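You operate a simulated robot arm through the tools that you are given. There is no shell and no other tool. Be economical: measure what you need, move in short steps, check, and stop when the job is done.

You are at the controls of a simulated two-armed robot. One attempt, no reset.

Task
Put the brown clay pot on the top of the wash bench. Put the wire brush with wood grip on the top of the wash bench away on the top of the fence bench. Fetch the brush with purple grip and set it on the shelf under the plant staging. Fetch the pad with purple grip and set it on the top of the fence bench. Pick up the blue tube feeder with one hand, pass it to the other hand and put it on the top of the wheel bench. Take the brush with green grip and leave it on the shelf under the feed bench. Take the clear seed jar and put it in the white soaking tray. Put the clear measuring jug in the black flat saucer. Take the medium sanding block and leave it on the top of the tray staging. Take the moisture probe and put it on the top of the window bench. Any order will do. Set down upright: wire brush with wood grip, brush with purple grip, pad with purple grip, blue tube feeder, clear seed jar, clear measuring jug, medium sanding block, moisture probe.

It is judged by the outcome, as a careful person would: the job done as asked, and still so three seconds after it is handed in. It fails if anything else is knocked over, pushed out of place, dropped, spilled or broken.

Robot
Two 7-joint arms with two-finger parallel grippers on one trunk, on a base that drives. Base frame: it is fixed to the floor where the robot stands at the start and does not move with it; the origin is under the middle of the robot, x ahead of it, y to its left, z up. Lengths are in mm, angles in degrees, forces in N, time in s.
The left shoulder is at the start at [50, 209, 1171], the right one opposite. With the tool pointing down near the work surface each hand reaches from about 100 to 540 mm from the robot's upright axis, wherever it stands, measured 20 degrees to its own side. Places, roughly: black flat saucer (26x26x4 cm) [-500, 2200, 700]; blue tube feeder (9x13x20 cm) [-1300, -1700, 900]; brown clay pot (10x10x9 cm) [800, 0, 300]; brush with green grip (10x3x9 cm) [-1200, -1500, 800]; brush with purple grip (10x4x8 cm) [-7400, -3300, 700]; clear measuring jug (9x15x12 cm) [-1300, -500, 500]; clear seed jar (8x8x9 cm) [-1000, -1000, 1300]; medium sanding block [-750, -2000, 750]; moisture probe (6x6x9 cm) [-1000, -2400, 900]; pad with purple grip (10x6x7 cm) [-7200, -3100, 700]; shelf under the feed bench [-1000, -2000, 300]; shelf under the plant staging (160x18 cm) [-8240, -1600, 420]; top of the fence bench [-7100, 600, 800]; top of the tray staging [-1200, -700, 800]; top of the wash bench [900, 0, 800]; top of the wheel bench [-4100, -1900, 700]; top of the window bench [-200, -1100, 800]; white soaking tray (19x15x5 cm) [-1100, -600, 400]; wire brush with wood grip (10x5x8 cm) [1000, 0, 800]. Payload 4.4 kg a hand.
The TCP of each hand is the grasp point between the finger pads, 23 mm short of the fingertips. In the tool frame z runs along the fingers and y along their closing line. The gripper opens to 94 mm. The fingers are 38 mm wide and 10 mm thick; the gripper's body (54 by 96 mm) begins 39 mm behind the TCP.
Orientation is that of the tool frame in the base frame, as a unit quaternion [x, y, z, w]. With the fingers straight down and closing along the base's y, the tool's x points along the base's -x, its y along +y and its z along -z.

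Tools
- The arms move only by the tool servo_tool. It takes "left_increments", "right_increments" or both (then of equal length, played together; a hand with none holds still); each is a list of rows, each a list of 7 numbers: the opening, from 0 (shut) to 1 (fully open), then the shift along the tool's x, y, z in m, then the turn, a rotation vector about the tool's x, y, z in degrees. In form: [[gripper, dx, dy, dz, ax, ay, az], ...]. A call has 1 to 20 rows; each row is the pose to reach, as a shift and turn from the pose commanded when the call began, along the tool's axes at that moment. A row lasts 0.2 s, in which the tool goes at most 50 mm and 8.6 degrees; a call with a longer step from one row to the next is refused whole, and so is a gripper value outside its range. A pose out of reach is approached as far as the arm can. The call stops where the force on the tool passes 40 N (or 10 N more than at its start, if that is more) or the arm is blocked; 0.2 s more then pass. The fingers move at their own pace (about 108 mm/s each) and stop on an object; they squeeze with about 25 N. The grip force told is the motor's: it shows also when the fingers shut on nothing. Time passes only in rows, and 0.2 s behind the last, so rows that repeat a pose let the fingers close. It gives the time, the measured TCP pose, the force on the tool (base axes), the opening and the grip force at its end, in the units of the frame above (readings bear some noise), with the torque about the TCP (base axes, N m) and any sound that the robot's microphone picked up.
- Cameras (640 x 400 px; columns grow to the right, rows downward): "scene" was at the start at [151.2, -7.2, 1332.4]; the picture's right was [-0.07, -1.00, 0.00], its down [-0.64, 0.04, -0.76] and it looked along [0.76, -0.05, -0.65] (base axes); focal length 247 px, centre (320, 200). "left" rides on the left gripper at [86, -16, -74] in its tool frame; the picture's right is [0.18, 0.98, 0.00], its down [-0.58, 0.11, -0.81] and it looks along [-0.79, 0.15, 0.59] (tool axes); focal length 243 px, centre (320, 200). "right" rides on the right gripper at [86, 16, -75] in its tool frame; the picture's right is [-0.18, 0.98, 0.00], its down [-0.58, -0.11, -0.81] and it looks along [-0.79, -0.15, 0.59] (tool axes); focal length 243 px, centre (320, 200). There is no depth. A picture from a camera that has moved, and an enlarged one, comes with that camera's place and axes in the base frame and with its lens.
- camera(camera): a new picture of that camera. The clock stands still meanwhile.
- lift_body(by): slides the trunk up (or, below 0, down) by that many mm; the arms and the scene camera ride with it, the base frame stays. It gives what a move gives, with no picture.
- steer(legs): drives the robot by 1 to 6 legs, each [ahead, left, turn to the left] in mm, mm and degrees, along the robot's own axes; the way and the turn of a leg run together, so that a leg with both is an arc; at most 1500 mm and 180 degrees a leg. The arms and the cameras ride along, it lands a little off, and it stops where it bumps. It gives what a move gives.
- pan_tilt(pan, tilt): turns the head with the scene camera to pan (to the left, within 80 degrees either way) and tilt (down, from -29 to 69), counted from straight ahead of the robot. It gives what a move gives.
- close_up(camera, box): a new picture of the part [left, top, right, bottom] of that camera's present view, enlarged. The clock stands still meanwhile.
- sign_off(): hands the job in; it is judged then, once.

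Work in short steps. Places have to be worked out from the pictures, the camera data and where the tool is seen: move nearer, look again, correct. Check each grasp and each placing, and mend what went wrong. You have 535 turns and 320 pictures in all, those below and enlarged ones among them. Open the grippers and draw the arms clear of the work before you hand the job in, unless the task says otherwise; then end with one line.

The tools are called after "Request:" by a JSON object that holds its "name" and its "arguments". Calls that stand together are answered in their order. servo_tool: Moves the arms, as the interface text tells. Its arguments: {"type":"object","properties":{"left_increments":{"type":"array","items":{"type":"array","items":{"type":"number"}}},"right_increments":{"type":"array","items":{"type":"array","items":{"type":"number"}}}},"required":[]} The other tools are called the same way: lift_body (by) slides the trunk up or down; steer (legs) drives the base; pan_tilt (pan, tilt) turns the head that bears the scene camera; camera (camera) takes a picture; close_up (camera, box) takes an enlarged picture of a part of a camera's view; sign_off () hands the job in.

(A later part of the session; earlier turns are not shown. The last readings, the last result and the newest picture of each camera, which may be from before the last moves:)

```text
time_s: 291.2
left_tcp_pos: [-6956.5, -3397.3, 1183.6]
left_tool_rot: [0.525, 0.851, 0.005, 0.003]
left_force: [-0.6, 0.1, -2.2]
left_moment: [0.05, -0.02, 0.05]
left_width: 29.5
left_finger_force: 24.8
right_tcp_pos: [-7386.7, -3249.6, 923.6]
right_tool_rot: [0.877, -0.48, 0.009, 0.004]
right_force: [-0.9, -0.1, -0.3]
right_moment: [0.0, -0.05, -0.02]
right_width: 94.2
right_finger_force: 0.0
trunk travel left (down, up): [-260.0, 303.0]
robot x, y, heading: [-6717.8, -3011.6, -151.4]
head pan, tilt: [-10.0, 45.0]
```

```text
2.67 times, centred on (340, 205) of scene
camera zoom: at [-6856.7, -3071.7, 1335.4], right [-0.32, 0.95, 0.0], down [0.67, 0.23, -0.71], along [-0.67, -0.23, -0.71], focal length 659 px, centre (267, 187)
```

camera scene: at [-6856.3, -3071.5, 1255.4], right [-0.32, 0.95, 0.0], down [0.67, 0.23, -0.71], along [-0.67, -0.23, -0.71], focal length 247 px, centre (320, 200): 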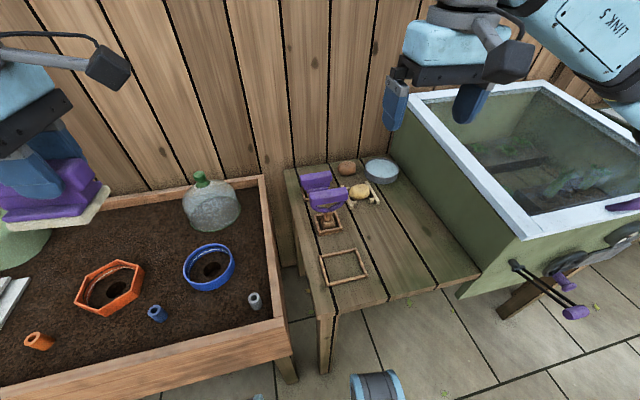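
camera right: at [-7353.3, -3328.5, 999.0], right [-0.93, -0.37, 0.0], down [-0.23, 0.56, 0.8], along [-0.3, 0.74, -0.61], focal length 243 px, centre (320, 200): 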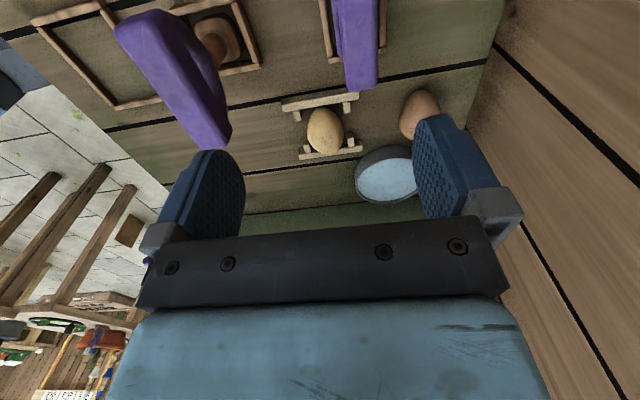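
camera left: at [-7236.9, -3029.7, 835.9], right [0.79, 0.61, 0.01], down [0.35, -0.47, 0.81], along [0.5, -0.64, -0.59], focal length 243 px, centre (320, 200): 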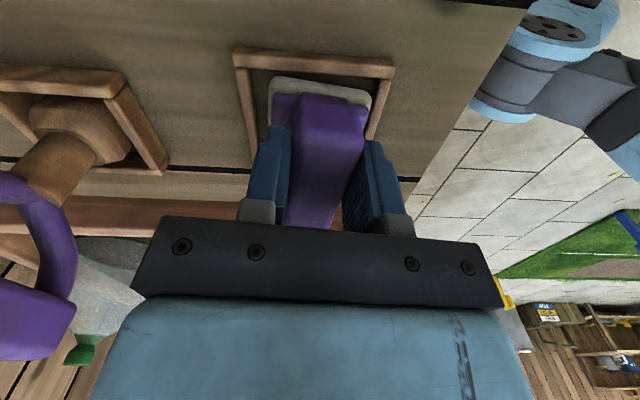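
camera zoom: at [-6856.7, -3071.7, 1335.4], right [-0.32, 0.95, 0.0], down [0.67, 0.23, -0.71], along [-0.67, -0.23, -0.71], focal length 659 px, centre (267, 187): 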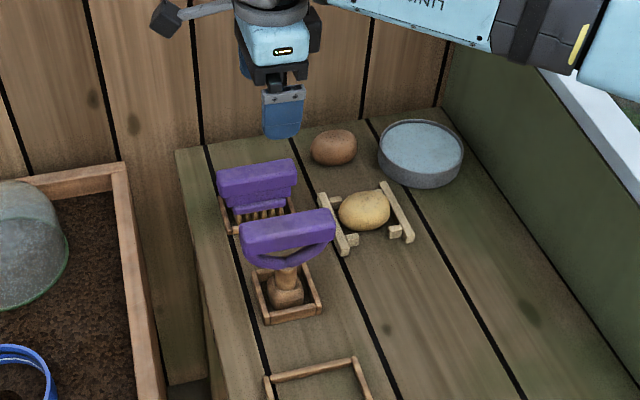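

The brush grip is ~18 mm further left and ~12 mm deeper than the hand. I correct and go down 70 mm, then look again.

Request:
{"name": "servo_tool", "arguments": {"right_increments": [[1, 0.009, 0.006, 0.03, 0, 0, 0], [1, 0.018, 0.012, 0.07, 0, 0, 0]]}}

Request:
{"name": "camera", "arguments": {"camera": "right"}}

Request:
{"name": "close_up", "arguments": {"camera": "scene", "box": [260, 130, 420, 250]}}

```text
time_s: 291.8
left_tcp_pos: [-6956.5, -3398.2, 1183.5]
left_tool_rot: [0.525, 0.851, 0.005, 0.003]
left_force: [-0.3, 0.5, -1.1]
left_moment: [0.02, 0.04, -0.02]
left_width: 29.5
left_finger_force: 25.5
right_tcp_pos: [-7384.6, -3270.5, 853.5]
right_tool_rot: [0.877, -0.48, 0.009, 0.005]
right_force: [0.7, 0.6, -0.8]
right_moment: [0.02, -0.02, 0.0]
right_width: 93.8
right_finger_force: 0.1
trunk travel left (down, up): [-260.0, 303.0]
robot x, y, heading: [-6723.5, -3010.9, -151.3]
head pan, tilt: [-10.0, 45.0]
```

```text
193 pictures are left
camera right: at [-7352.1, -3350.9, 928.4], right [-0.93, -0.38, 0.0], down [-0.23, 0.56, 0.8], along [-0.3, 0.74, -0.61], focal length 243 px, centre (320, 200)
```

right: 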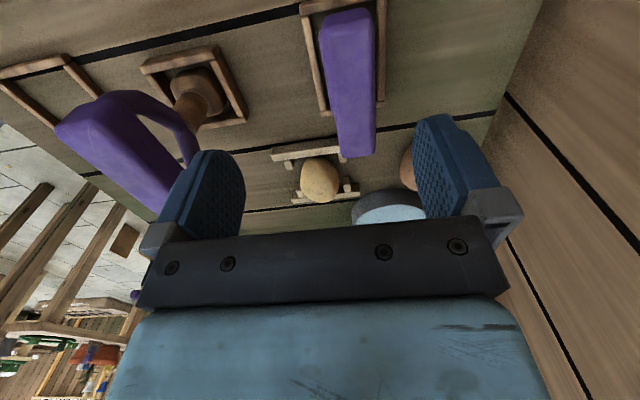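

```text
3.33 times, centred on (340, 190) of scene
camera zoom: at [-6856.4, -3071.6, 1335.4], right [-0.32, 0.95, 0.0], down [0.67, 0.23, -0.71], along [-0.67, -0.23, -0.71], focal length 824 px, centre (253, 233)
```

zoom: 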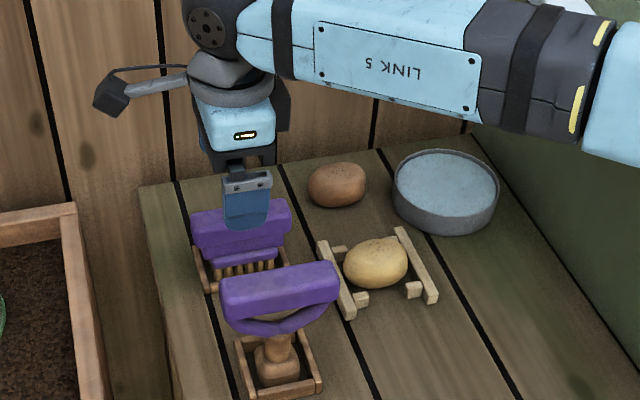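

Refined brush centre ≈[-7403, -3275], top ≈774. I correct 18 mm toward the fence and descend to z≈763.

Request:
{"name": "servo_tool", "arguments": {"right_increments": [[1, -0.006, 0.018, 0.0, 0, 0, 0], [1, -0.006, 0.018, 0.035, 0, 0, 0], [1, -0.006, 0.018, 0.065, 0, 0, 0]]}}

Request:
{"name": "camera", "arguments": {"camera": "right"}}

```text
time_s: 292.6
left_tcp_pos: [-6958.2, -3396.8, 1184.3]
left_tool_rot: [0.526, 0.851, 0.004, 0.004]
left_force: [0.5, 0.0, -0.9]
left_moment: [0.03, 0.01, 0.0]
left_width: 29.5
left_finger_force: 24.9
right_tcp_pos: [-7402.7, -3278.4, 787.6]
right_tool_rot: [0.877, -0.48, 0.009, 0.004]
right_force: [-0.2, -0.3, 0.6]
right_moment: [-0.02, 0.0, 0.02]
right_width: 94.0
right_finger_force: 0.0
trunk travel left (down, up): [-260.0, 303.0]
robot x, y, heading: [-6723.0, -3013.7, -151.1]
head pan, tilt: [-10.0, 45.0]
```

```text
191 pictures are left
camera right: at [-7369.6, -3357.5, 863.6], right [-0.93, -0.38, 0.0], down [-0.23, 0.56, 0.8], along [-0.3, 0.74, -0.61], focal length 243 px, centre (320, 200)
```

right: 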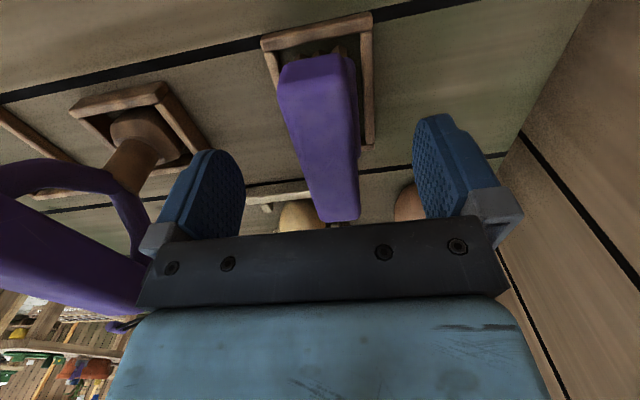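

Nicely centred. Down 25 mm and close.

Request:
{"name": "servo_tool", "arguments": {"right_increments": [[1, 0, 0, 0.025, 0, 0, 0], [0.4, 0, 0, 0.025, 0, 0, 0], [0, 0, 0, 0.025, 0, 0, 0], [0, 0, 0, 0.025, 0, 0, 0]]}}

Request:
{"name": "camera", "arguments": {"camera": "right"}}

```text
time_s: 293.6
left_tcp_pos: [-6957.0, -3397.6, 1184.5]
left_tool_rot: [0.525, 0.851, 0.004, 0.003]
left_force: [0.1, -0.8, 0.0]
left_moment: [0.02, 0.02, 0.01]
left_width: 29.8
left_finger_force: 25.2
right_tcp_pos: [-7400.9, -3278.6, 762.8]
right_tool_rot: [0.877, -0.48, 0.008, 0.005]
right_force: [0.4, 0.2, 1.1]
right_moment: [0.08, -0.05, -0.05]
right_width: 29.9
right_finger_force: 24.8
trunk travel left (down, up): [-260.0, 303.0]
robot x, y, heading: [-6718.9, -3009.3, -151.4]
head pan, tilt: [-10.0, 45.0]
```

```text
190 pictures are left
camera right: at [-7368.8, -3357.4, 838.4], right [-0.93, -0.38, 0.0], down [-0.23, 0.56, 0.8], along [-0.3, 0.74, -0.61], focal length 243 px, centre (320, 200)
```

right: 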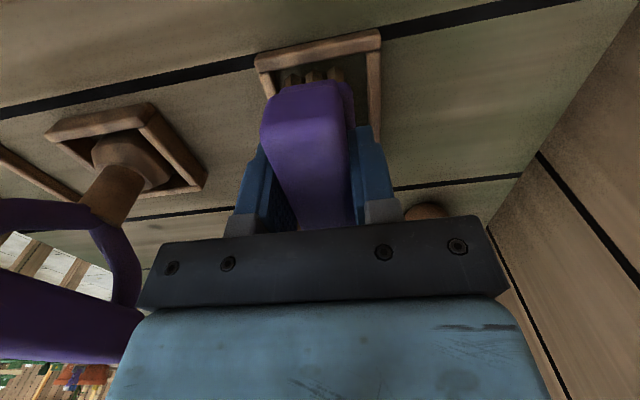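

Gripped. I lift 240 mm straight up.

Request:
{"name": "servo_tool", "arguments": {"right_increments": [[0, 0, 0, -0.03, 0, 0, 0], [0, 0, 0, -0.07, 0, 0, 0], [0, 0, 0, -0.11, 0, 0, 0], [0, 0, 0, -0.15, 0, 0, 0], [0, 0, 0, -0.19, 0, 0, 0], [0, 0, 0, -0.24, 0, 0, 0]]}}

Request:
{"name": "steer", "arguments": {"legs": [[-200, 0, 0]]}}

Request:
{"name": "camera", "arguments": {"camera": "scene"}}

```text
time_s: 295.0
left_tcp_pos: [-6956.4, -3397.9, 1183.9]
left_tool_rot: [0.525, 0.851, 0.005, 0.003]
left_force: [0.0, -0.4, -1.5]
left_moment: [0.03, 0.02, 0.0]
left_width: 29.4
left_finger_force: 25.3
right_tcp_pos: [-7402.5, -3273.6, 1004.3]
right_tool_rot: [0.878, -0.479, 0.007, 0.005]
right_force: [1.2, -0.8, -0.6]
right_moment: [-0.02, -0.03, 0.0]
right_width: 29.6
right_finger_force: 25.6
trunk travel left (down, up): [-260.0, 303.0]
robot x, y, heading: [-6718.1, -3007.9, -151.3]
head pan, tilt: [-10.0, 45.0]
```

```text
time_s: 296.6
left_tcp_pos: [-6784.7, -3303.0, 1184.8]
left_tool_rot: [0.525, 0.851, 0.005, 0.002]
left_force: [0.1, 0.6, -0.8]
left_moment: [-0.02, -0.02, 0.01]
left_width: 29.4
left_finger_force: 25.4
right_tcp_pos: [-7231.9, -3177.7, 1003.9]
right_tool_rot: [0.877, -0.48, 0.008, 0.005]
right_force: [-0.2, 0.5, -1.2]
right_moment: [-0.03, -0.01, -0.02]
right_width: 29.8
right_finger_force: 24.8
trunk travel left (down, up): [-260.0, 303.0]
robot x, y, heading: [-6545.1, -2917.2, -151.1]
head pan, tilt: [-10.0, 45.0]
```

```text
189 pictures are left
camera scene: at [-6683.8, -2976.5, 1335.4], right [-0.32, 0.95, 0.0], down [0.67, 0.23, -0.71], along [-0.67, -0.23, -0.71], focal length 247 px, centre (320, 200)
```

scene: 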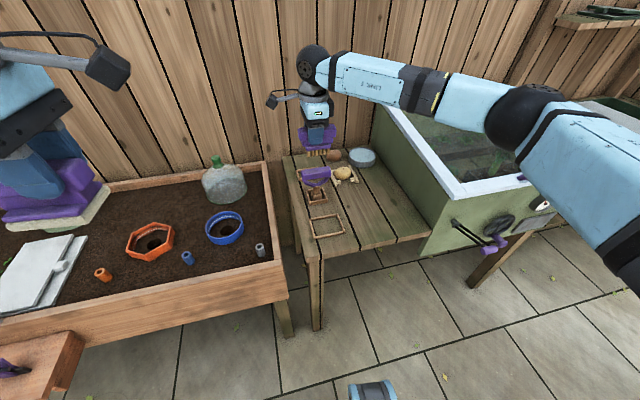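

Both tools are held. I retract and raise the right hand and undo its yaw, then head for the staging shelf.

Request:
{"name": "servo_tool", "arguments": {"right_increments": [[0, 0, -0.035, -0.03, 0, 0, -4], [0, 0, -0.07, -0.06, 0, 0, -12], [0, 0, -0.105, -0.09, 0, 0, -20], [0, 0, -0.14, -0.12, 0, 0, -28], [0, 0, -0.175, -0.15, 0, 0, -36], [0, 0, -0.2, -0.17, 0, 0, -44], [0, 0, -0.22, -0.17, 0, 0, -52], [0, 0, -0.24, -0.17, 0, 0, -60], [0, 0, -0.25, -0.17, 0, 0, -68], [0, 0, -0.25, -0.17, 0, 0, -76], [0, 0, -0.25, -0.17, 0, 0, -84], [0, 0, -0.25, -0.17, 0, 0, -88]]}}

Request:
{"name": "steer", "arguments": {"legs": [[0, 0, 90]]}}

```text
time_s: 299.2
left_tcp_pos: [-6784.2, -3302.0, 1183.7]
left_tool_rot: [0.526, 0.85, 0.005, 0.003]
left_force: [-0.2, -0.4, -0.9]
left_moment: [0.0, -0.03, 0.02]
left_width: 29.5
left_finger_force: 25.1
right_tcp_pos: [-7021.2, -3040.1, 1173.4]
right_tool_rot: [0.964, 0.266, 0.003, 0.009]
right_force: [0.2, 0.1, -1.3]
right_moment: [0.01, -0.02, -0.02]
right_width: 29.8
right_finger_force: 25.4
trunk travel left (down, up): [-260.0, 303.0]
robot x, y, heading: [-6544.7, -2918.9, -151.1]
head pan, tilt: [-10.0, 45.0]
```

```text
time_s: 303.3
left_tcp_pos: [-6171.3, -3170.4, 1184.8]
left_tool_rot: [-0.21, 0.978, 0.006, -0.001]
left_force: [0.2, 0.6, -1.9]
left_moment: [-0.01, 0.01, 0.0]
left_width: 29.1
left_finger_force: 25.0
right_tcp_pos: [-6443.1, -3395.6, 1173.4]
right_tool_rot: [0.514, 0.858, 0.009, 0.005]
right_force: [0.2, -0.5, -1.3]
right_moment: [0.02, -0.01, 0.04]
right_width: 29.7
right_finger_force: 25.2
trunk travel left (down, up): [-260.0, 303.0]
robot x, y, heading: [-6548.7, -2918.4, -63.7]
head pan, tilt: [-10.0, 45.0]
```

I overshot to face the wrong way; strafing while facing the fence is simpler. I turn back right and strafe right along the lane.

Request:
{"name": "steer", "arguments": {"legs": [[0, 0, -86], [0, -1030, 0], [0, -1030, 0]]}}

Request:
{"name": "pan_tilt", "arguments": {"pan": -10, "tilt": 48}}

Request:
{"name": "camera", "arguments": {"camera": "scene"}}

```text
time_s: 325.1
left_tcp_pos: [-7804.6, -1537.7, 1183.6]
left_tool_rot: [0.52, 0.854, 0.004, 0.004]
left_force: [0.3, 1.2, -0.9]
left_moment: [0.02, 0.03, -0.01]
left_width: 29.3
left_finger_force: 24.7
right_tcp_pos: [-8044.8, -1279.4, 1174.6]
right_tool_rot: [0.962, 0.272, 0.003, 0.009]
right_force: [0.0, 1.1, -0.4]
right_moment: [0.03, 0.01, 0.0]
right_width: 29.7
right_finger_force: 24.8
trunk travel left (down, up): [-260.0, 303.0]
robot x, y, heading: [-7569.8, -1147.1, -150.5]
head pan, tilt: [-10.0, 45.0]
```

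```text
time_s: 325.8
left_tcp_pos: [-7804.9, -1537.9, 1183.8]
left_tool_rot: [0.52, 0.854, 0.006, 0.003]
left_force: [0.0, 0.9, -0.4]
left_moment: [-0.01, 0.01, -0.01]
left_width: 29.4
left_finger_force: 25.2
right_tcp_pos: [-8044.8, -1278.8, 1175.0]
right_tool_rot: [0.962, 0.271, 0.002, 0.01]
right_force: [0.2, -0.7, -1.6]
right_moment: [0.01, 0.0, -0.01]
right_width: 29.4
right_finger_force: 25.2
trunk travel left (down, up): [-260.0, 303.0]
robot x, y, heading: [-7573.9, -1146.8, -150.4]
head pan, tilt: [-10.0, 48.0]
```

```text
188 pictures are left
camera scene: at [-7705.6, -1208.8, 1331.2], right [-0.34, 0.94, 0.0], down [0.7, 0.25, -0.67], along [-0.63, -0.22, -0.74], focal length 247 px, centre (320, 200)
```

scene: 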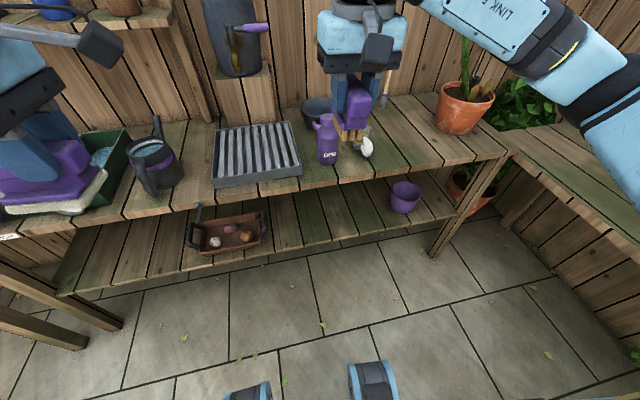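

I'm in place (shelf front edge ≈n −7803, free spot l≈3014). I lower the trunk 200, then lower the right hand in front of the staging with a 25° pitch.

Request:
{"name": "lift_body", "arguments": {"by": -200}}

Request:
{"name": "servo_tool", "arguments": {"right_increments": [[0, -0.003, -0.006, 0.04, 0, 0, 0], [0, -0.006, -0.012, 0.085, 0, -3, 0], [0, -0.009, -0.018, 0.13, 0, -6, 0], [0, -0.012, -0.024, 0.175, 0, -9, 0], [0, -0.015, -0.03, 0.22, 0, -12, 0], [0, -0.018, -0.036, 0.265, 0, -15, 0], [0, -0.021, -0.042, 0.31, 0, -18, 0], [0, -0.024, -0.048, 0.35, 0, -21, 0], [0, -0.027, -0.054, 0.385, 0, -24, 0], [0, -0.03, -0.06, 0.41, 0, -25, 0]]}}

Request:
{"name": "camera", "arguments": {"camera": "scene"}}

```text
time_s: 327.9
left_tcp_pos: [-7803.2, -1537.5, 984.4]
left_tool_rot: [0.519, 0.855, 0.004, 0.003]
left_force: [-0.9, 0.5, -0.3]
left_moment: [0.04, 0.0, 0.02]
left_width: 29.6
left_finger_force: 24.8
right_tcp_pos: [-8044.8, -1279.2, 973.5]
right_tool_rot: [0.962, 0.272, 0.002, 0.009]
right_force: [0.2, 0.2, -1.4]
right_moment: [0.01, -0.01, -0.02]
right_width: 29.8
right_finger_force: 25.0
trunk travel left (down, up): [-60.0, 503.0]
robot x, y, heading: [-7569.5, -1148.9, -150.6]
head pan, tilt: [-10.0, 48.0]
```

```text
time_s: 330.1
left_tcp_pos: [-7804.0, -1537.4, 984.1]
left_tool_rot: [0.519, 0.855, 0.005, 0.003]
left_force: [0.6, 0.1, -1.4]
left_moment: [0.01, 0.02, 0.01]
left_width: 29.4
left_finger_force: 25.0
right_tcp_pos: [-8098.5, -1251.3, 563.8]
right_tool_rot: [0.94, 0.263, -0.206, 0.068]
right_force: [0.6, 0.5, -0.5]
right_moment: [0.0, -0.03, -0.01]
right_width: 29.9
right_finger_force: 25.2
trunk travel left (down, up): [-60.0, 503.0]
robot x, y, heading: [-7574.4, -1147.2, -150.4]
head pan, tilt: [-10.0, 48.0]
```

```text
187 pictures are left
camera scene: at [-7705.7, -1208.7, 1131.2], right [-0.34, 0.94, 0.0], down [0.7, 0.25, -0.67], along [-0.63, -0.22, -0.74], focal length 247 px, centre (320, 200)
```

scene: 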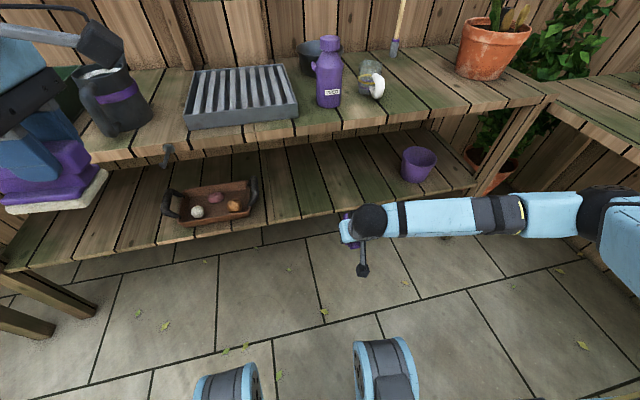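

Clear of everything. I lower 42 mm to z≈520 and drive 170 ahead, bringing the brush to the shelf front; then look from the wrist.

Request:
{"name": "servo_tool", "arguments": {"right_increments": [[0, 0.018, 0, 0.039, 0, 0, 0]]}}

Request:
{"name": "steer", "arguments": {"legs": [[170, 0, 0]]}}

Request:
{"name": "camera", "arguments": {"camera": "right"}}

Request:
{"name": "camera", "arguments": {"camera": "scene"}}

```text
time_s: 330.5
left_tcp_pos: [-7803.5, -1537.0, 984.1]
left_tool_rot: [0.519, 0.854, 0.005, 0.004]
left_force: [-1.0, -1.0, -1.2]
left_moment: [-0.02, 0.0, 0.02]
left_width: 29.5
left_finger_force: 25.0
right_tcp_pos: [-8097.6, -1250.9, 519.3]
right_tool_rot: [0.94, 0.264, -0.206, 0.068]
right_force: [-0.1, 0.5, -1.0]
right_moment: [-0.01, -0.05, -0.04]
right_width: 29.6
right_finger_force: 25.4
trunk travel left (down, up): [-60.0, 503.0]
robot x, y, heading: [-7569.8, -1147.8, -150.4]
head pan, tilt: [-10.0, 48.0]
```

```text
time_s: 332.0
left_tcp_pos: [-7949.0, -1620.7, 984.6]
left_tool_rot: [0.52, 0.854, 0.006, 0.004]
left_force: [0.2, -0.1, -1.0]
left_moment: [0.03, -0.03, 0.01]
left_width: 29.5
left_finger_force: 25.3
right_tcp_pos: [-8243.5, -1334.9, 519.4]
right_tool_rot: [0.94, 0.264, -0.205, 0.067]
right_force: [-0.6, 0.1, -0.3]
right_moment: [0.0, -0.01, 0.03]
right_width: 30.0
right_finger_force: 24.9
trunk travel left (down, up): [-60.0, 503.0]
robot x, y, heading: [-7715.0, -1225.6, -150.5]
head pan, tilt: [-10.0, 48.0]
```

```text
186 pictures are left
camera right: at [-8140.5, -1290.2, 550.4], right [0.37, -0.92, 0.1], down [-0.23, 0.01, 0.97], along [-0.9, -0.38, -0.21], focal length 243 px, centre (320, 200)
```

right: 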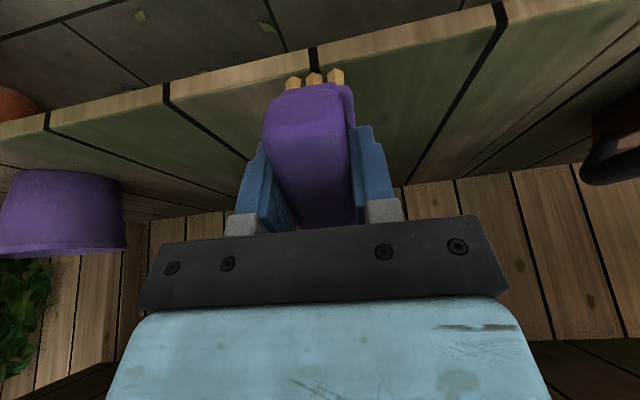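

```text
185 pictures are left
camera scene: at [-7851.4, -1291.7, 1131.1], right [-0.34, 0.94, 0.0], down [0.7, 0.25, -0.67], along [-0.63, -0.22, -0.74], focal length 247 px, centre (320, 200)
```

scene: 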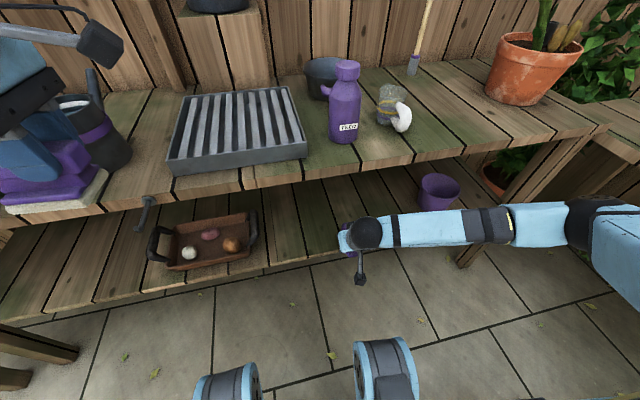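

The brush is at the shelf front, free space both sides. I push 100 mm further in.

Request:
{"name": "servo_tool", "arguments": {"right_increments": [[0, -0.036, 0, 0.017, 0, 0, 0], [0, -0.072, 0, 0.034, 0, 0, 0], [0, -0.09, 0, 0.042, 0, 0, 0]]}}

Request:
{"name": "camera", "arguments": {"camera": "right"}}

```text
time_s: 332.8
left_tcp_pos: [-7948.9, -1620.1, 984.1]
left_tool_rot: [0.519, 0.855, 0.005, 0.003]
left_force: [-1.1, -0.3, 0.0]
left_moment: [0.03, -0.02, 0.02]
left_width: 29.5
left_finger_force: 25.3
right_tcp_pos: [-8328.6, -1386.4, 518.8]
right_tool_rot: [0.94, 0.263, -0.205, 0.067]
right_force: [-0.1, 0.2, -2.0]
right_moment: [0.03, -0.02, -0.01]
right_width: 29.8
right_finger_force: 25.0
trunk travel left (down, up): [-60.0, 503.0]
robot x, y, heading: [-7720.9, -1229.3, -150.4]
head pan, tilt: [-10.0, 48.0]
```

```text
184 pictures are left
camera right: at [-8225.4, -1341.9, 550.2], right [0.37, -0.92, 0.1], down [-0.23, 0.01, 0.97], along [-0.9, -0.38, -0.2], focal length 243 px, centre (320, 200)
```

right: 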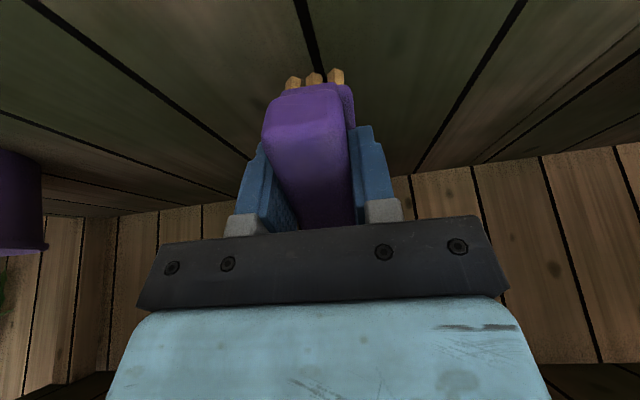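

Now lower in small steps until the bristles touch and the brush levels itself.

Request:
{"name": "servo_tool", "arguments": {"right_increments": [[0, 0.0034, 0, 0.0073, 0, 0, 0], [0, 0.0059, 0, 0.0127, 0, 0, 0], [0, 0.008, 0, 0.0172, 0, 0, 0], [0, 0.0101, 0, 0.0217, 0, 0, 0]]}}

Request:
{"name": "camera", "arguments": {"camera": "right"}}

```text
time_s: 333.8
left_tcp_pos: [-7949.1, -1620.8, 983.4]
left_tool_rot: [0.52, 0.854, 0.004, 0.003]
left_force: [0.0, 0.2, -0.8]
left_moment: [0.01, -0.01, 0.03]
left_width: 29.8
left_finger_force: 25.3
right_tcp_pos: [-8326.7, -1387.8, 494.9]
right_tool_rot: [0.94, 0.263, -0.206, 0.068]
right_force: [-0.1, -0.6, -1.3]
right_moment: [0.01, 0.02, -0.01]
right_width: 29.4
right_finger_force: 25.1
trunk travel left (down, up): [-60.0, 503.0]
robot x, y, heading: [-7717.2, -1232.1, -150.3]
head pan, tilt: [-10.0, 48.0]
```

```text
183 pictures are left
camera right: at [-8224.7, -1342.8, 526.3], right [0.37, -0.92, 0.1], down [-0.23, 0.01, 0.97], along [-0.9, -0.38, -0.2], focal length 243 px, centre (320, 200)
```

right: 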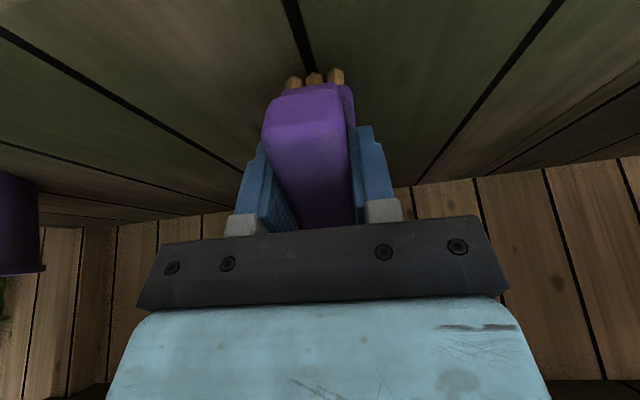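

No contact yet at 495. Continue down in 5 mm steps.

Request:
{"name": "servo_tool", "arguments": {"right_increments": [[0, 0.0021, 0, 0.0045, 0, 0, 0], [0, 0.0042, 0, 0.009, 0, 0, 0], [0, 0.0063, 0, 0.0136, 0, 0, 0], [0, 0.0084, 0, 0.018, 0, 0, 0], [0, 0.0105, 0, 0.0227, 0, 0, 0], [0, 0.0126, 0, 0.0272, 0, 0, 0]]}}

```text
time_s: 334.7
left_tcp_pos: [-7947.8, -1620.4, 985.5]
left_tool_rot: [0.52, 0.854, 0.005, 0.002]
left_force: [0.3, -0.1, 0.0]
left_moment: [-0.01, 0.04, 0.01]
left_width: 29.5
left_finger_force: 25.0
right_tcp_pos: [-8328.7, -1391.9, 485.3]
right_tool_rot: [0.939, 0.263, -0.211, 0.071]
right_force: [3.3, 1.9, 20.9]
right_moment: [0.39, 0.13, -0.06]
right_width: 30.0
right_finger_force: 24.7
trunk travel left (down, up): [-60.0, 503.0]
robot x, y, heading: [-7716.6, -1229.5, -150.4]
head pan, tilt: [-10.0, 48.0]
stopped in row 4 (right hand): the force on the tool passed its limit at 42 N (the readings are from after the stop); the commanded pose is now the measured one
```

Near-end contact (21 N) at z=485 without pivoting. I level the hand instead: reduce pitch by 18° while lowering ~10 mm; there is headroom under the top.

Request:
{"name": "servo_tool", "arguments": {"right_increments": [[0, -0.001, 0, -0.003, 0, 5, 0], [0, 0.001, 0, 0.002, 0, 10, 0], [0, 0.003, 0, 0.007, 0, 15, 0], [0, 0.0045, 0, 0.0095, 0, 19, 0]]}}

Request:
{"name": "camera", "arguments": {"camera": "right"}}

Request:
{"name": "close_up", "arguments": {"camera": "scene", "box": [240, 130, 480, 280]}}

```text
time_s: 335.5
left_tcp_pos: [-7947.9, -1619.2, 984.2]
left_tool_rot: [0.52, 0.854, 0.003, 0.002]
left_force: [-0.7, 0.5, -0.7]
left_moment: [0.0, -0.04, 0.02]
left_width: 29.3
left_finger_force: 25.2
right_tcp_pos: [-8332.9, -1393.0, 483.7]
right_tool_rot: [0.956, 0.268, -0.106, 0.043]
right_force: [3.0, 1.3, 19.4]
right_moment: [0.49, -0.15, -0.08]
right_width: 29.9
right_finger_force: 25.3
trunk travel left (down, up): [-60.0, 503.0]
robot x, y, heading: [-7717.8, -1226.9, -150.4]
head pan, tilt: [-10.0, 48.0]
stopped in row 3 (right hand): the force on the tool passed its limit at 44 N (the readings are from after the stop); the commanded pose is now the measured one
```

```text
182 pictures are left
camera right: at [-8237.8, -1352.2, 537.3], right [0.36, -0.93, 0.07], down [-0.4, -0.09, 0.91], along [-0.84, -0.36, -0.4], focal length 243 px, centre (320, 200)
```

right: 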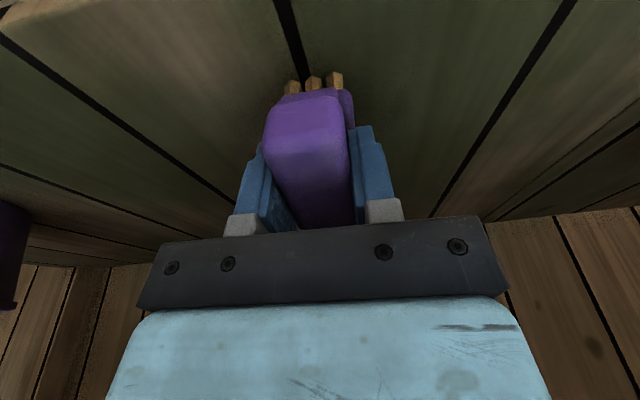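

```text
2.67 times, centred on (360, 205) of scene
camera zoom: at [-7849.4, -1290.8, 1131.4], right [-0.34, 0.94, 0.0], down [0.7, 0.25, -0.67], along [-0.63, -0.22, -0.74], focal length 659 px, centre (213, 187)
```

zoom: 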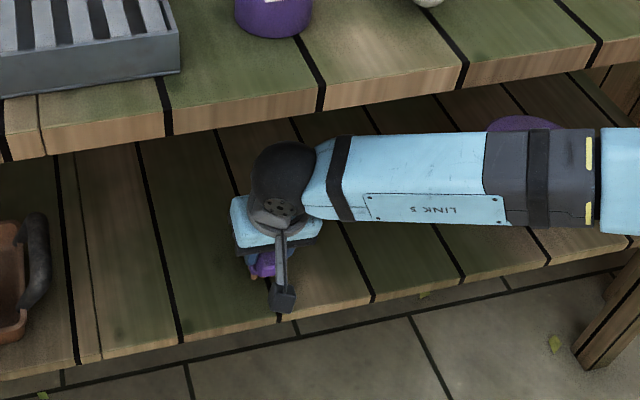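

13° pitch left. I rotate the rest of the way at constant height, then lower gently.

Request:
{"name": "servo_tool", "arguments": {"right_increments": [[0, 0, 0, -0.002, 0, 6, 0], [0, 0, 0, -0.002, 0, 13, 0], [0, 0.001, 0, 0.002, 0, 13, 0], [0, 0.002, 0, 0.006, 0, 13, 0], [0, 0.002, 0, 0.009, 0, 13, 0]]}}

Request:
{"name": "camera", "arguments": {"camera": "right"}}

```text
time_s: 336.6
left_tcp_pos: [-7948.5, -1619.3, 984.8]
left_tool_rot: [0.52, 0.854, 0.004, 0.002]
left_force: [0.2, -0.5, -0.5]
left_moment: [0.05, 0.0, 0.0]
left_width: 29.7
left_finger_force: 24.7
right_tcp_pos: [-8332.5, -1392.1, 479.7]
right_tool_rot: [0.963, 0.27, 0.003, 0.011]
right_force: [2.4, 2.1, 19.4]
right_moment: [0.41, 0.11, -0.15]
right_width: 29.9
right_finger_force: 24.8
trunk travel left (down, up): [-60.0, 503.0]
robot x, y, heading: [-7721.0, -1229.5, -150.4]
head pan, tilt: [-10.0, 48.0]
stopped in row 5 (right hand): the force on the tool passed its limit at 42 N (the readings are from after the stop); the commanded pose is now the measured one
```

```text
180 pictures are left
camera right: at [-8250.9, -1359.7, 554.5], right [0.35, -0.94, 0.03], down [-0.56, -0.19, 0.8], along [-0.75, -0.3, -0.59], focal length 243 px, centre (320, 200)
```

right: 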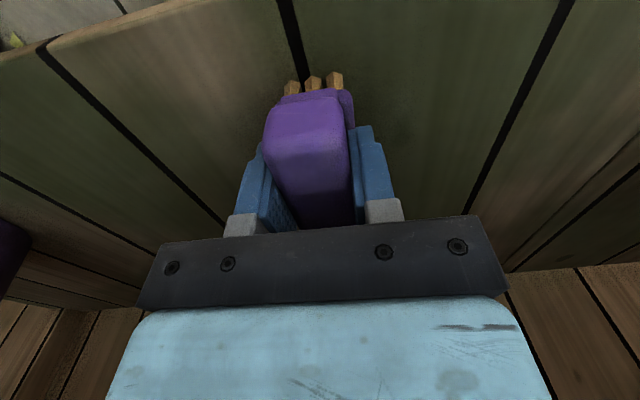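

Flat contact with a vertical hand at z=480. I open and slide the fingers straight back along the brush.

Request:
{"name": "servo_tool", "arguments": {"right_increments": [[0.4, 0, 0, 0, 0, 0, 0], [0.75, 0, 0, 0, 0, 0, 0], [0.85, 0, 0, -0.004, 0, 0, 0], [0.85, 0.03, 0, -0.004, 0, 0, 0], [0.85, 0.07, 0, -0.004, 0, 0, 0], [0.85, 0.11, 0, -0.004, 0, 0, 0]]}}

Request:
{"name": "camera", "arguments": {"camera": "right"}}

```text
time_s: 337.9
left_tcp_pos: [-7949.0, -1620.2, 983.6]
left_tool_rot: [0.519, 0.855, 0.004, 0.004]
left_force: [0.0, -0.2, -1.2]
left_moment: [0.01, -0.02, 0.01]
left_width: 29.2
left_finger_force: 24.9
right_tcp_pos: [-8235.6, -1335.6, 478.4]
right_tool_rot: [0.963, 0.269, 0.005, 0.011]
right_force: [-0.3, -0.1, -0.8]
right_moment: [-0.03, 0.01, 0.02]
right_width: 80.1
right_finger_force: 0.1
trunk travel left (down, up): [-60.0, 503.0]
robot x, y, heading: [-7719.1, -1227.9, -150.4]
head pan, tilt: [-10.0, 48.0]
```

```text
179 pictures are left
camera right: at [-8155.0, -1302.2, 554.1], right [0.35, -0.94, 0.02], down [-0.57, -0.19, 0.8], along [-0.74, -0.3, -0.6], focal length 243 px, centre (320, 200)
```

right: 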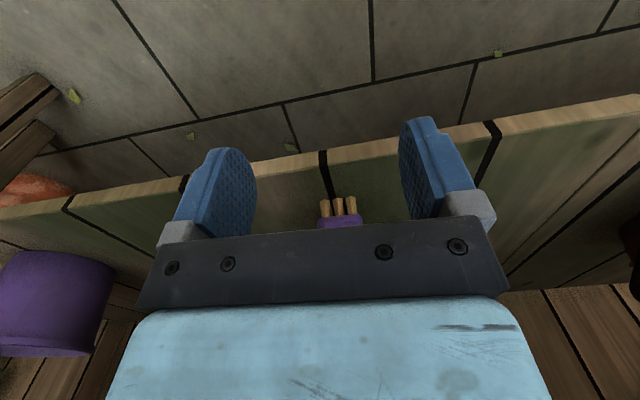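

Released. I drive 230 back and check the shelf.

Request:
{"name": "steer", "arguments": {"legs": [[-230, 0, 0]]}}

Request:
{"name": "camera", "arguments": {"camera": "right"}}

```text
time_s: 339.7
left_tcp_pos: [-7749.7, -1505.2, 984.7]
left_tool_rot: [0.519, 0.855, 0.004, 0.003]
left_force: [-0.1, 1.4, -1.0]
left_moment: [0.04, -0.01, -0.01]
left_width: 29.5
left_finger_force: 24.9
right_tcp_pos: [-8037.3, -1221.9, 480.1]
right_tool_rot: [0.963, 0.27, 0.005, 0.011]
right_force: [-0.4, 0.0, 0.4]
right_moment: [0.0, -0.03, -0.03]
right_width: 79.7
right_finger_force: 0.1
trunk travel left (down, up): [-60.0, 503.0]
robot x, y, heading: [-7515.8, -1116.5, -150.5]
head pan, tilt: [-10.0, 48.0]
```

```text
178 pictures are left
camera right: at [-7955.3, -1189.3, 554.3], right [0.36, -0.93, 0.02], down [-0.57, -0.2, 0.8], along [-0.74, -0.3, -0.6], focal length 243 px, centre (320, 200)
```

right: 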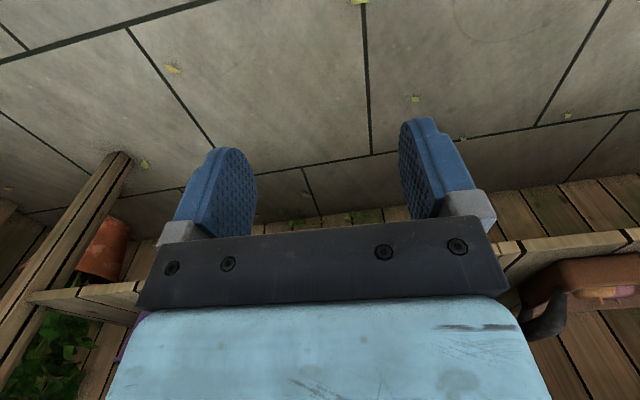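

Check with the scene camera.

Request:
{"name": "pan_tilt", "arguments": {"pan": -10, "tilt": 30}}

Request:
{"name": "close_up", "arguments": {"camera": "scene", "box": [200, 170, 480, 345]}}

```text
time_s: 340.5
left_tcp_pos: [-7750.0, -1507.1, 984.9]
left_tool_rot: [0.519, 0.854, 0.006, 0.003]
left_force: [-0.5, 0.3, 0.0]
left_moment: [0.03, 0.01, 0.02]
left_width: 29.4
left_finger_force: 24.9
right_tcp_pos: [-8037.2, -1222.9, 479.7]
right_tool_rot: [0.963, 0.271, 0.005, 0.011]
right_force: [-0.2, -1.0, 0.2]
right_moment: [0.01, 0.01, 0.01]
right_width: 80.1
right_finger_force: 0.1
trunk travel left (down, up): [-60.0, 503.0]
robot x, y, heading: [-7516.9, -1118.7, -150.4]
head pan, tilt: [-10.0, 30.0]
```

```text
2.29 times, centred on (340, 258) of scene
camera zoom: at [-7661.9, -1181.6, 1158.0], right [-0.34, 0.94, 0.0], down [0.47, 0.17, -0.87], along [-0.82, -0.29, -0.5], focal length 565 px, centre (274, 69)
```

zoom: 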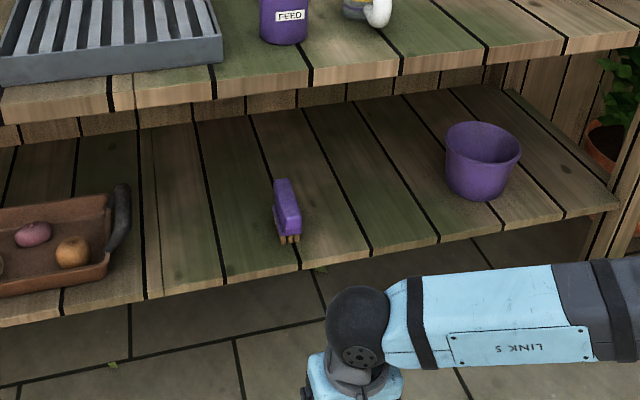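

The purple brush stands upright on the staging shelf. Next the pad to the fence bench: I raise the right hand and trunk, strafe right 420, and reverse up the lane.

Request:
{"name": "servo_tool", "arguments": {"right_increments": [[1, 0, 0, -0.045, 0, 0, 0], [1, 0, 0, -0.09, 0, 0, 0], [1, 0, 0, -0.135, 0, 0, 0], [1, 0, 0, -0.18, 0, 0, 0], [1, 0, 0, -0.225, 0, 0, 0], [1, 0, 0, -0.27, 0, 0, 0], [1, 0, 0, -0.315, 0, 0, 0], [1, 0, 0, -0.36, 0, 0, 0], [1, 0, 0, -0.405, 0, 0, 0], [1, 0, 0, -0.45, 0, 0, 0]]}}

Request:
{"name": "lift_body", "arguments": {"by": 220}}

Request:
{"name": "steer", "arguments": {"legs": [[0, -430, 0], [-780, 0, 0], [-780, 0, 0], [0, 0, -87]]}}

Request:
{"name": "pan_tilt", "arguments": {"pan": 0, "tilt": 42}}

Request:
{"name": "camera", "arguments": {"camera": "scene"}}

```text
time_s: 342.7
left_tcp_pos: [-7749.0, -1506.1, 984.4]
left_tool_rot: [0.519, 0.855, 0.004, 0.002]
left_force: [0.1, 0.8, -1.7]
left_moment: [0.0, 0.02, 0.01]
left_width: 29.4
left_finger_force: 24.5
right_tcp_pos: [-8045.1, -1215.0, 930.3]
right_tool_rot: [0.962, 0.271, 0.004, 0.011]
right_force: [0.3, -0.9, 0.3]
right_moment: [0.03, -0.01, 0.02]
right_width: 94.1
right_finger_force: 0.1
trunk travel left (down, up): [-60.0, 503.0]
robot x, y, heading: [-7519.3, -1113.9, -150.2]
head pan, tilt: [-10.0, 30.0]
```

```text
time_s: 345.0
left_tcp_pos: [-7749.8, -1506.6, 1203.6]
left_tool_rot: [0.519, 0.855, 0.005, 0.003]
left_force: [0.4, 0.4, -0.8]
left_moment: [0.0, -0.03, -0.04]
left_width: 29.4
left_finger_force: 24.8
right_tcp_pos: [-8045.5, -1214.2, 1147.4]
right_tool_rot: [0.963, 0.271, 0.005, 0.012]
right_force: [0.2, -0.5, 0.0]
right_moment: [-0.03, -0.02, 0.0]
right_width: 94.2
right_finger_force: 0.0
trunk travel left (down, up): [-280.0, 283.0]
robot x, y, heading: [-7513.1, -1118.1, -150.4]
head pan, tilt: [-10.0, 30.0]
```

```text
time_s: 360.5
left_tcp_pos: [-6797.8, 221.4, 1204.4]
left_tool_rot: [0.959, 0.283, 0.001, 0.006]
left_force: [0.5, 0.5, -2.5]
left_moment: [-0.01, -0.04, 0.01]
left_width: 29.7
left_finger_force: 24.6
right_tcp_pos: [-6534.9, 543.5, 1147.7]
right_tool_rot: [0.894, -0.448, -0.004, 0.012]
right_force: [0.4, 0.8, -0.3]
right_moment: [0.01, 0.02, 0.0]
right_width: 94.2
right_finger_force: 0.1
trunk travel left (down, up): [-280.0, 283.0]
robot x, y, heading: [-6386.2, 29.4, 124.7]
head pan, tilt: [-10.0, 30.0]
```

```text
time_s: 361.3
left_tcp_pos: [-6799.0, 222.6, 1204.5]
left_tool_rot: [0.959, 0.283, 0.001, 0.006]
left_force: [-0.1, 0.3, -1.7]
left_moment: [0.01, -0.01, 0.01]
left_width: 29.6
left_finger_force: 25.1
right_tcp_pos: [-6535.1, 543.5, 1147.7]
right_tool_rot: [0.894, -0.448, -0.004, 0.011]
right_force: [-0.2, -0.9, -0.9]
right_moment: [-0.01, -0.02, 0.03]
right_width: 94.2
right_finger_force: 0.0
trunk travel left (down, up): [-280.0, 283.0]
robot x, y, heading: [-6385.8, 27.6, 125.0]
head pan, tilt: [0.0, 42.0]
```

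```text
176 pictures are left
camera scene: at [-6476.1, 150.4, 1359.8], right [0.82, 0.57, 0.0], down [0.38, -0.55, -0.74], along [-0.43, 0.61, -0.67], focal length 247 px, centre (320, 200)
```

scene: 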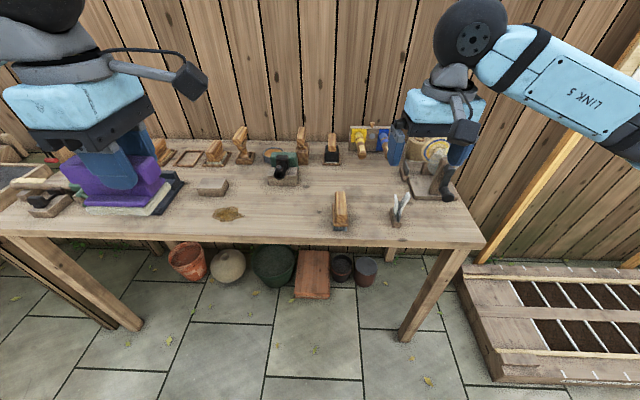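

The free spot between the stain and the wire brush ([-6868, 517]) suits the pad. I drive ahead 110 and bring the left hand above it.

Request:
{"name": "steer", "arguments": {"legs": [[110, 0, 0]]}}

Request:
{"name": "servo_tool", "arguments": {"left_increments": [[0, 0.014, -0.021, 0.034, 0, 0, 0], [0, 0.028, -0.042, 0.068, 0, 0, 0], [0, 0.042, -0.063, 0.102, 0, 0, 0], [0, 0.056, -0.084, 0.136, 0, 0, 0], [0, 0.07, -0.105, 0.17, 0, 0, 0], [0, 0.084, -0.126, 0.204, 0, 0, 0], [0, 0.098, -0.147, 0.238, 0, 0, 0], [0, 0.112, -0.168, 0.272, 0, 0, 0]]}}

Request:
{"name": "close_up", "arguments": {"camera": "scene", "box": [160, 130, 440, 305]}}

```text
time_s: 362.4
left_tcp_pos: [-6861.7, 310.4, 1203.6]
left_tool_rot: [0.959, 0.284, 0.001, 0.006]
left_force: [-0.5, -0.3, 0.0]
left_moment: [0.01, -0.04, -0.02]
left_width: 29.5
left_finger_force: 25.4
right_tcp_pos: [-6599.2, 632.3, 1148.6]
right_tool_rot: [0.894, -0.447, -0.004, 0.012]
right_force: [-0.1, 1.6, 1.0]
right_moment: [0.0, 0.01, 0.01]
right_width: 94.0
right_finger_force: 0.1
trunk travel left (down, up): [-280.0, 283.0]
robot x, y, heading: [-6447.5, 114.6, 125.2]
head pan, tilt: [0.0, 42.0]
```

```text
time_s: 364.2
left_tcp_pos: [-6857.2, 511.8, 930.6]
left_tool_rot: [0.959, 0.283, 0.001, 0.006]
left_force: [-0.4, 0.6, -0.9]
left_moment: [0.01, -0.05, 0.03]
left_width: 29.5
left_finger_force: 25.2
right_tcp_pos: [-6598.6, 632.4, 1148.2]
right_tool_rot: [0.894, -0.447, -0.004, 0.012]
right_force: [0.8, -0.3, 0.5]
right_moment: [-0.03, 0.01, -0.02]
right_width: 94.2
right_finger_force: 0.0
trunk travel left (down, up): [-280.0, 283.0]
robot x, y, heading: [-6451.1, 118.2, 125.2]
head pan, tilt: [0.0, 42.0]
```

```text
2.29 times, centred on (300, 218) of scene
camera zoom: at [-6538.6, 240.0, 1359.7], right [0.82, 0.57, 0.0], down [0.38, -0.55, -0.74], along [-0.43, 0.61, -0.67], focal length 565 px, centre (366, 160)
```

zoom: 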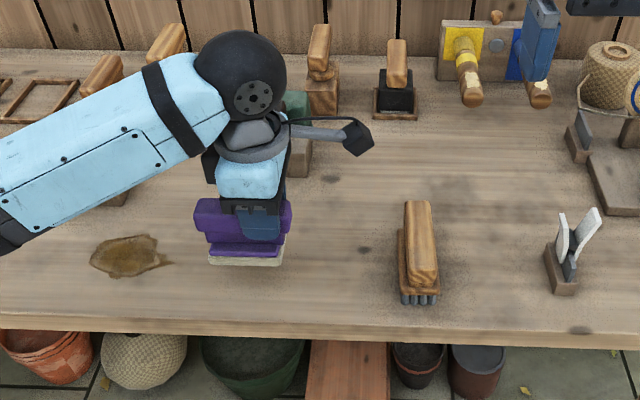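

Clear spot. I lower until contact.

Request:
{"name": "servo_tool", "arguments": {"left_increments": [[0, 0, 0, 0.03, 0, 0, 0], [0, 0, 0, 0.042, 0, 0, 0], [0, 0, 0, 0.047, 0, 0, 0], [0, 0, 0, 0.052, 0, 0, 0], [0, 0, 0, 0.057, 0, 0, 0], [0, 0, 0, 0.062, 0, 0, 0]]}}

Request:
{"name": "close_up", "arguments": {"camera": "scene", "box": [160, 130, 440, 305]}}

```text
time_s: 365.5
left_tcp_pos: [-6856.9, 511.4, 882.0]
left_tool_rot: [0.959, 0.283, 0.001, -0.001]
left_force: [2.6, -8.3, 17.3]
left_moment: [-0.69, 0.35, 0.19]
left_width: 29.2
left_finger_force: 24.9
right_tcp_pos: [-6597.9, 631.4, 1149.5]
right_tool_rot: [0.895, -0.447, -0.005, 0.011]
right_force: [-0.5, 0.9, -0.5]
right_moment: [0.0, 0.0, 0.0]
right_width: 94.0
right_finger_force: 0.1
trunk travel left (down, up): [-280.0, 283.0]
robot x, y, heading: [-6448.5, 115.6, 125.0]
head pan, tilt: [0.0, 42.0]
stopped in row 6 (left hand): the force on the tool passed its limit at 51 N (the readings are from after the stop); the commanded pose is now the measured one
```

```text
2.29 times, centred on (300, 218) of scene
camera zoom: at [-6537.3, 237.8, 1360.0], right [0.82, 0.57, 0.0], down [0.38, -0.55, -0.74], along [-0.43, 0.61, -0.67], focal length 565 px, centre (366, 160)
```

zoom: 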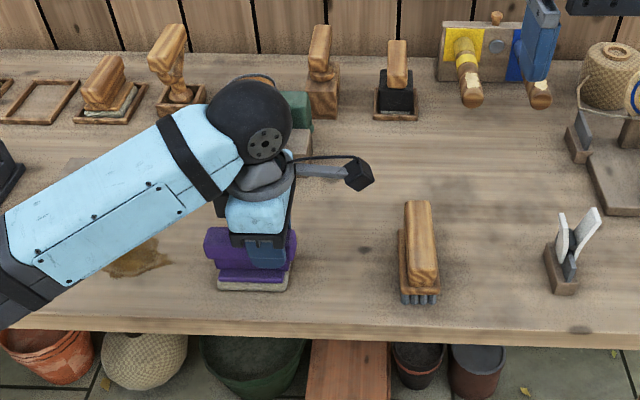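

Contact; the pad stands level on the bench. I release and rise.

Request:
{"name": "servo_tool", "arguments": {"left_increments": [[0.4, 0, 0, 0, 0, 0, 0], [0.8, 0, 0, 0, 0, 0, 0], [0.9, 0, 0, -0.03, 0, 0, 0], [0.9, 0, 0, -0.075, 0, 0, 0], [0.9, 0, 0, -0.12, 0, 0, 0], [0.9, 0, 0, -0.165, 0, 0, 0], [0.9, 0, 0, -0.21, 0, 0, 0], [0.9, 0, 0, -0.25, 0, 0, 0]]}}

Request:
{"name": "steer", "arguments": {"legs": [[-150, 0, 0]]}}

Request:
{"name": "close_up", "arguments": {"camera": "scene", "box": [160, 100, 480, 300]}}

```text
time_s: 367.3
left_tcp_pos: [-6856.8, 510.6, 1129.9]
left_tool_rot: [0.959, 0.284, 0.001, -0.001]
left_force: [0.4, 0.5, -0.8]
left_moment: [-0.01, 0.02, 0.02]
left_width: 84.5
left_finger_force: 0.0
right_tcp_pos: [-6598.3, 633.2, 1149.3]
right_tool_rot: [0.894, -0.448, -0.005, 0.011]
right_force: [0.1, 0.8, 0.1]
right_moment: [-0.02, 0.01, 0.01]
right_width: 93.9
right_finger_force: 0.2
trunk travel left (down, up): [-280.0, 283.0]
robot x, y, heading: [-6448.9, 114.5, 125.1]
head pan, tilt: [0.0, 42.0]
```

```text
time_s: 368.7
left_tcp_pos: [-6769.9, 388.9, 1130.4]
left_tool_rot: [0.96, 0.281, 0.001, 0.0]
left_force: [-0.1, -0.8, 0.4]
left_moment: [0.01, 0.0, 0.02]
left_width: 84.4
left_finger_force: 0.0
right_tcp_pos: [-6510.7, 510.3, 1148.6]
right_tool_rot: [0.894, -0.447, -0.004, 0.012]
right_force: [0.7, 0.4, -0.3]
right_moment: [0.0, 0.0, 0.0]
right_width: 94.3
right_finger_force: 0.1
trunk travel left (down, up): [-280.0, 283.0]
robot x, y, heading: [-6363.7, -5.5, 124.8]
head pan, tilt: [0.0, 42.0]
```

```text
2.00 times, centred on (320, 200) of scene
camera zoom: at [-6451.1, 114.8, 1359.8], right [0.82, 0.57, 0.0], down [0.38, -0.55, -0.74], along [-0.43, 0.61, -0.67], focal length 494 px, centre (320, 200)
```

zoom: 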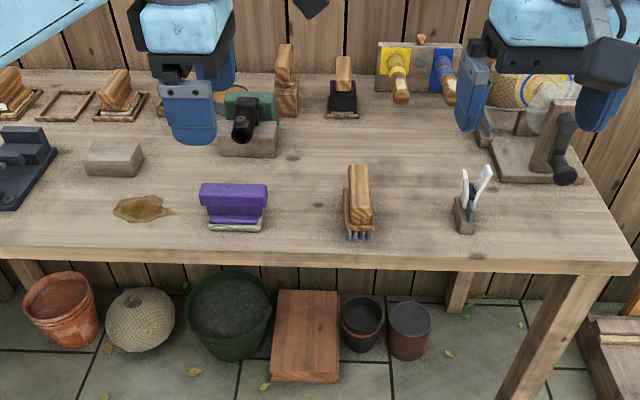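

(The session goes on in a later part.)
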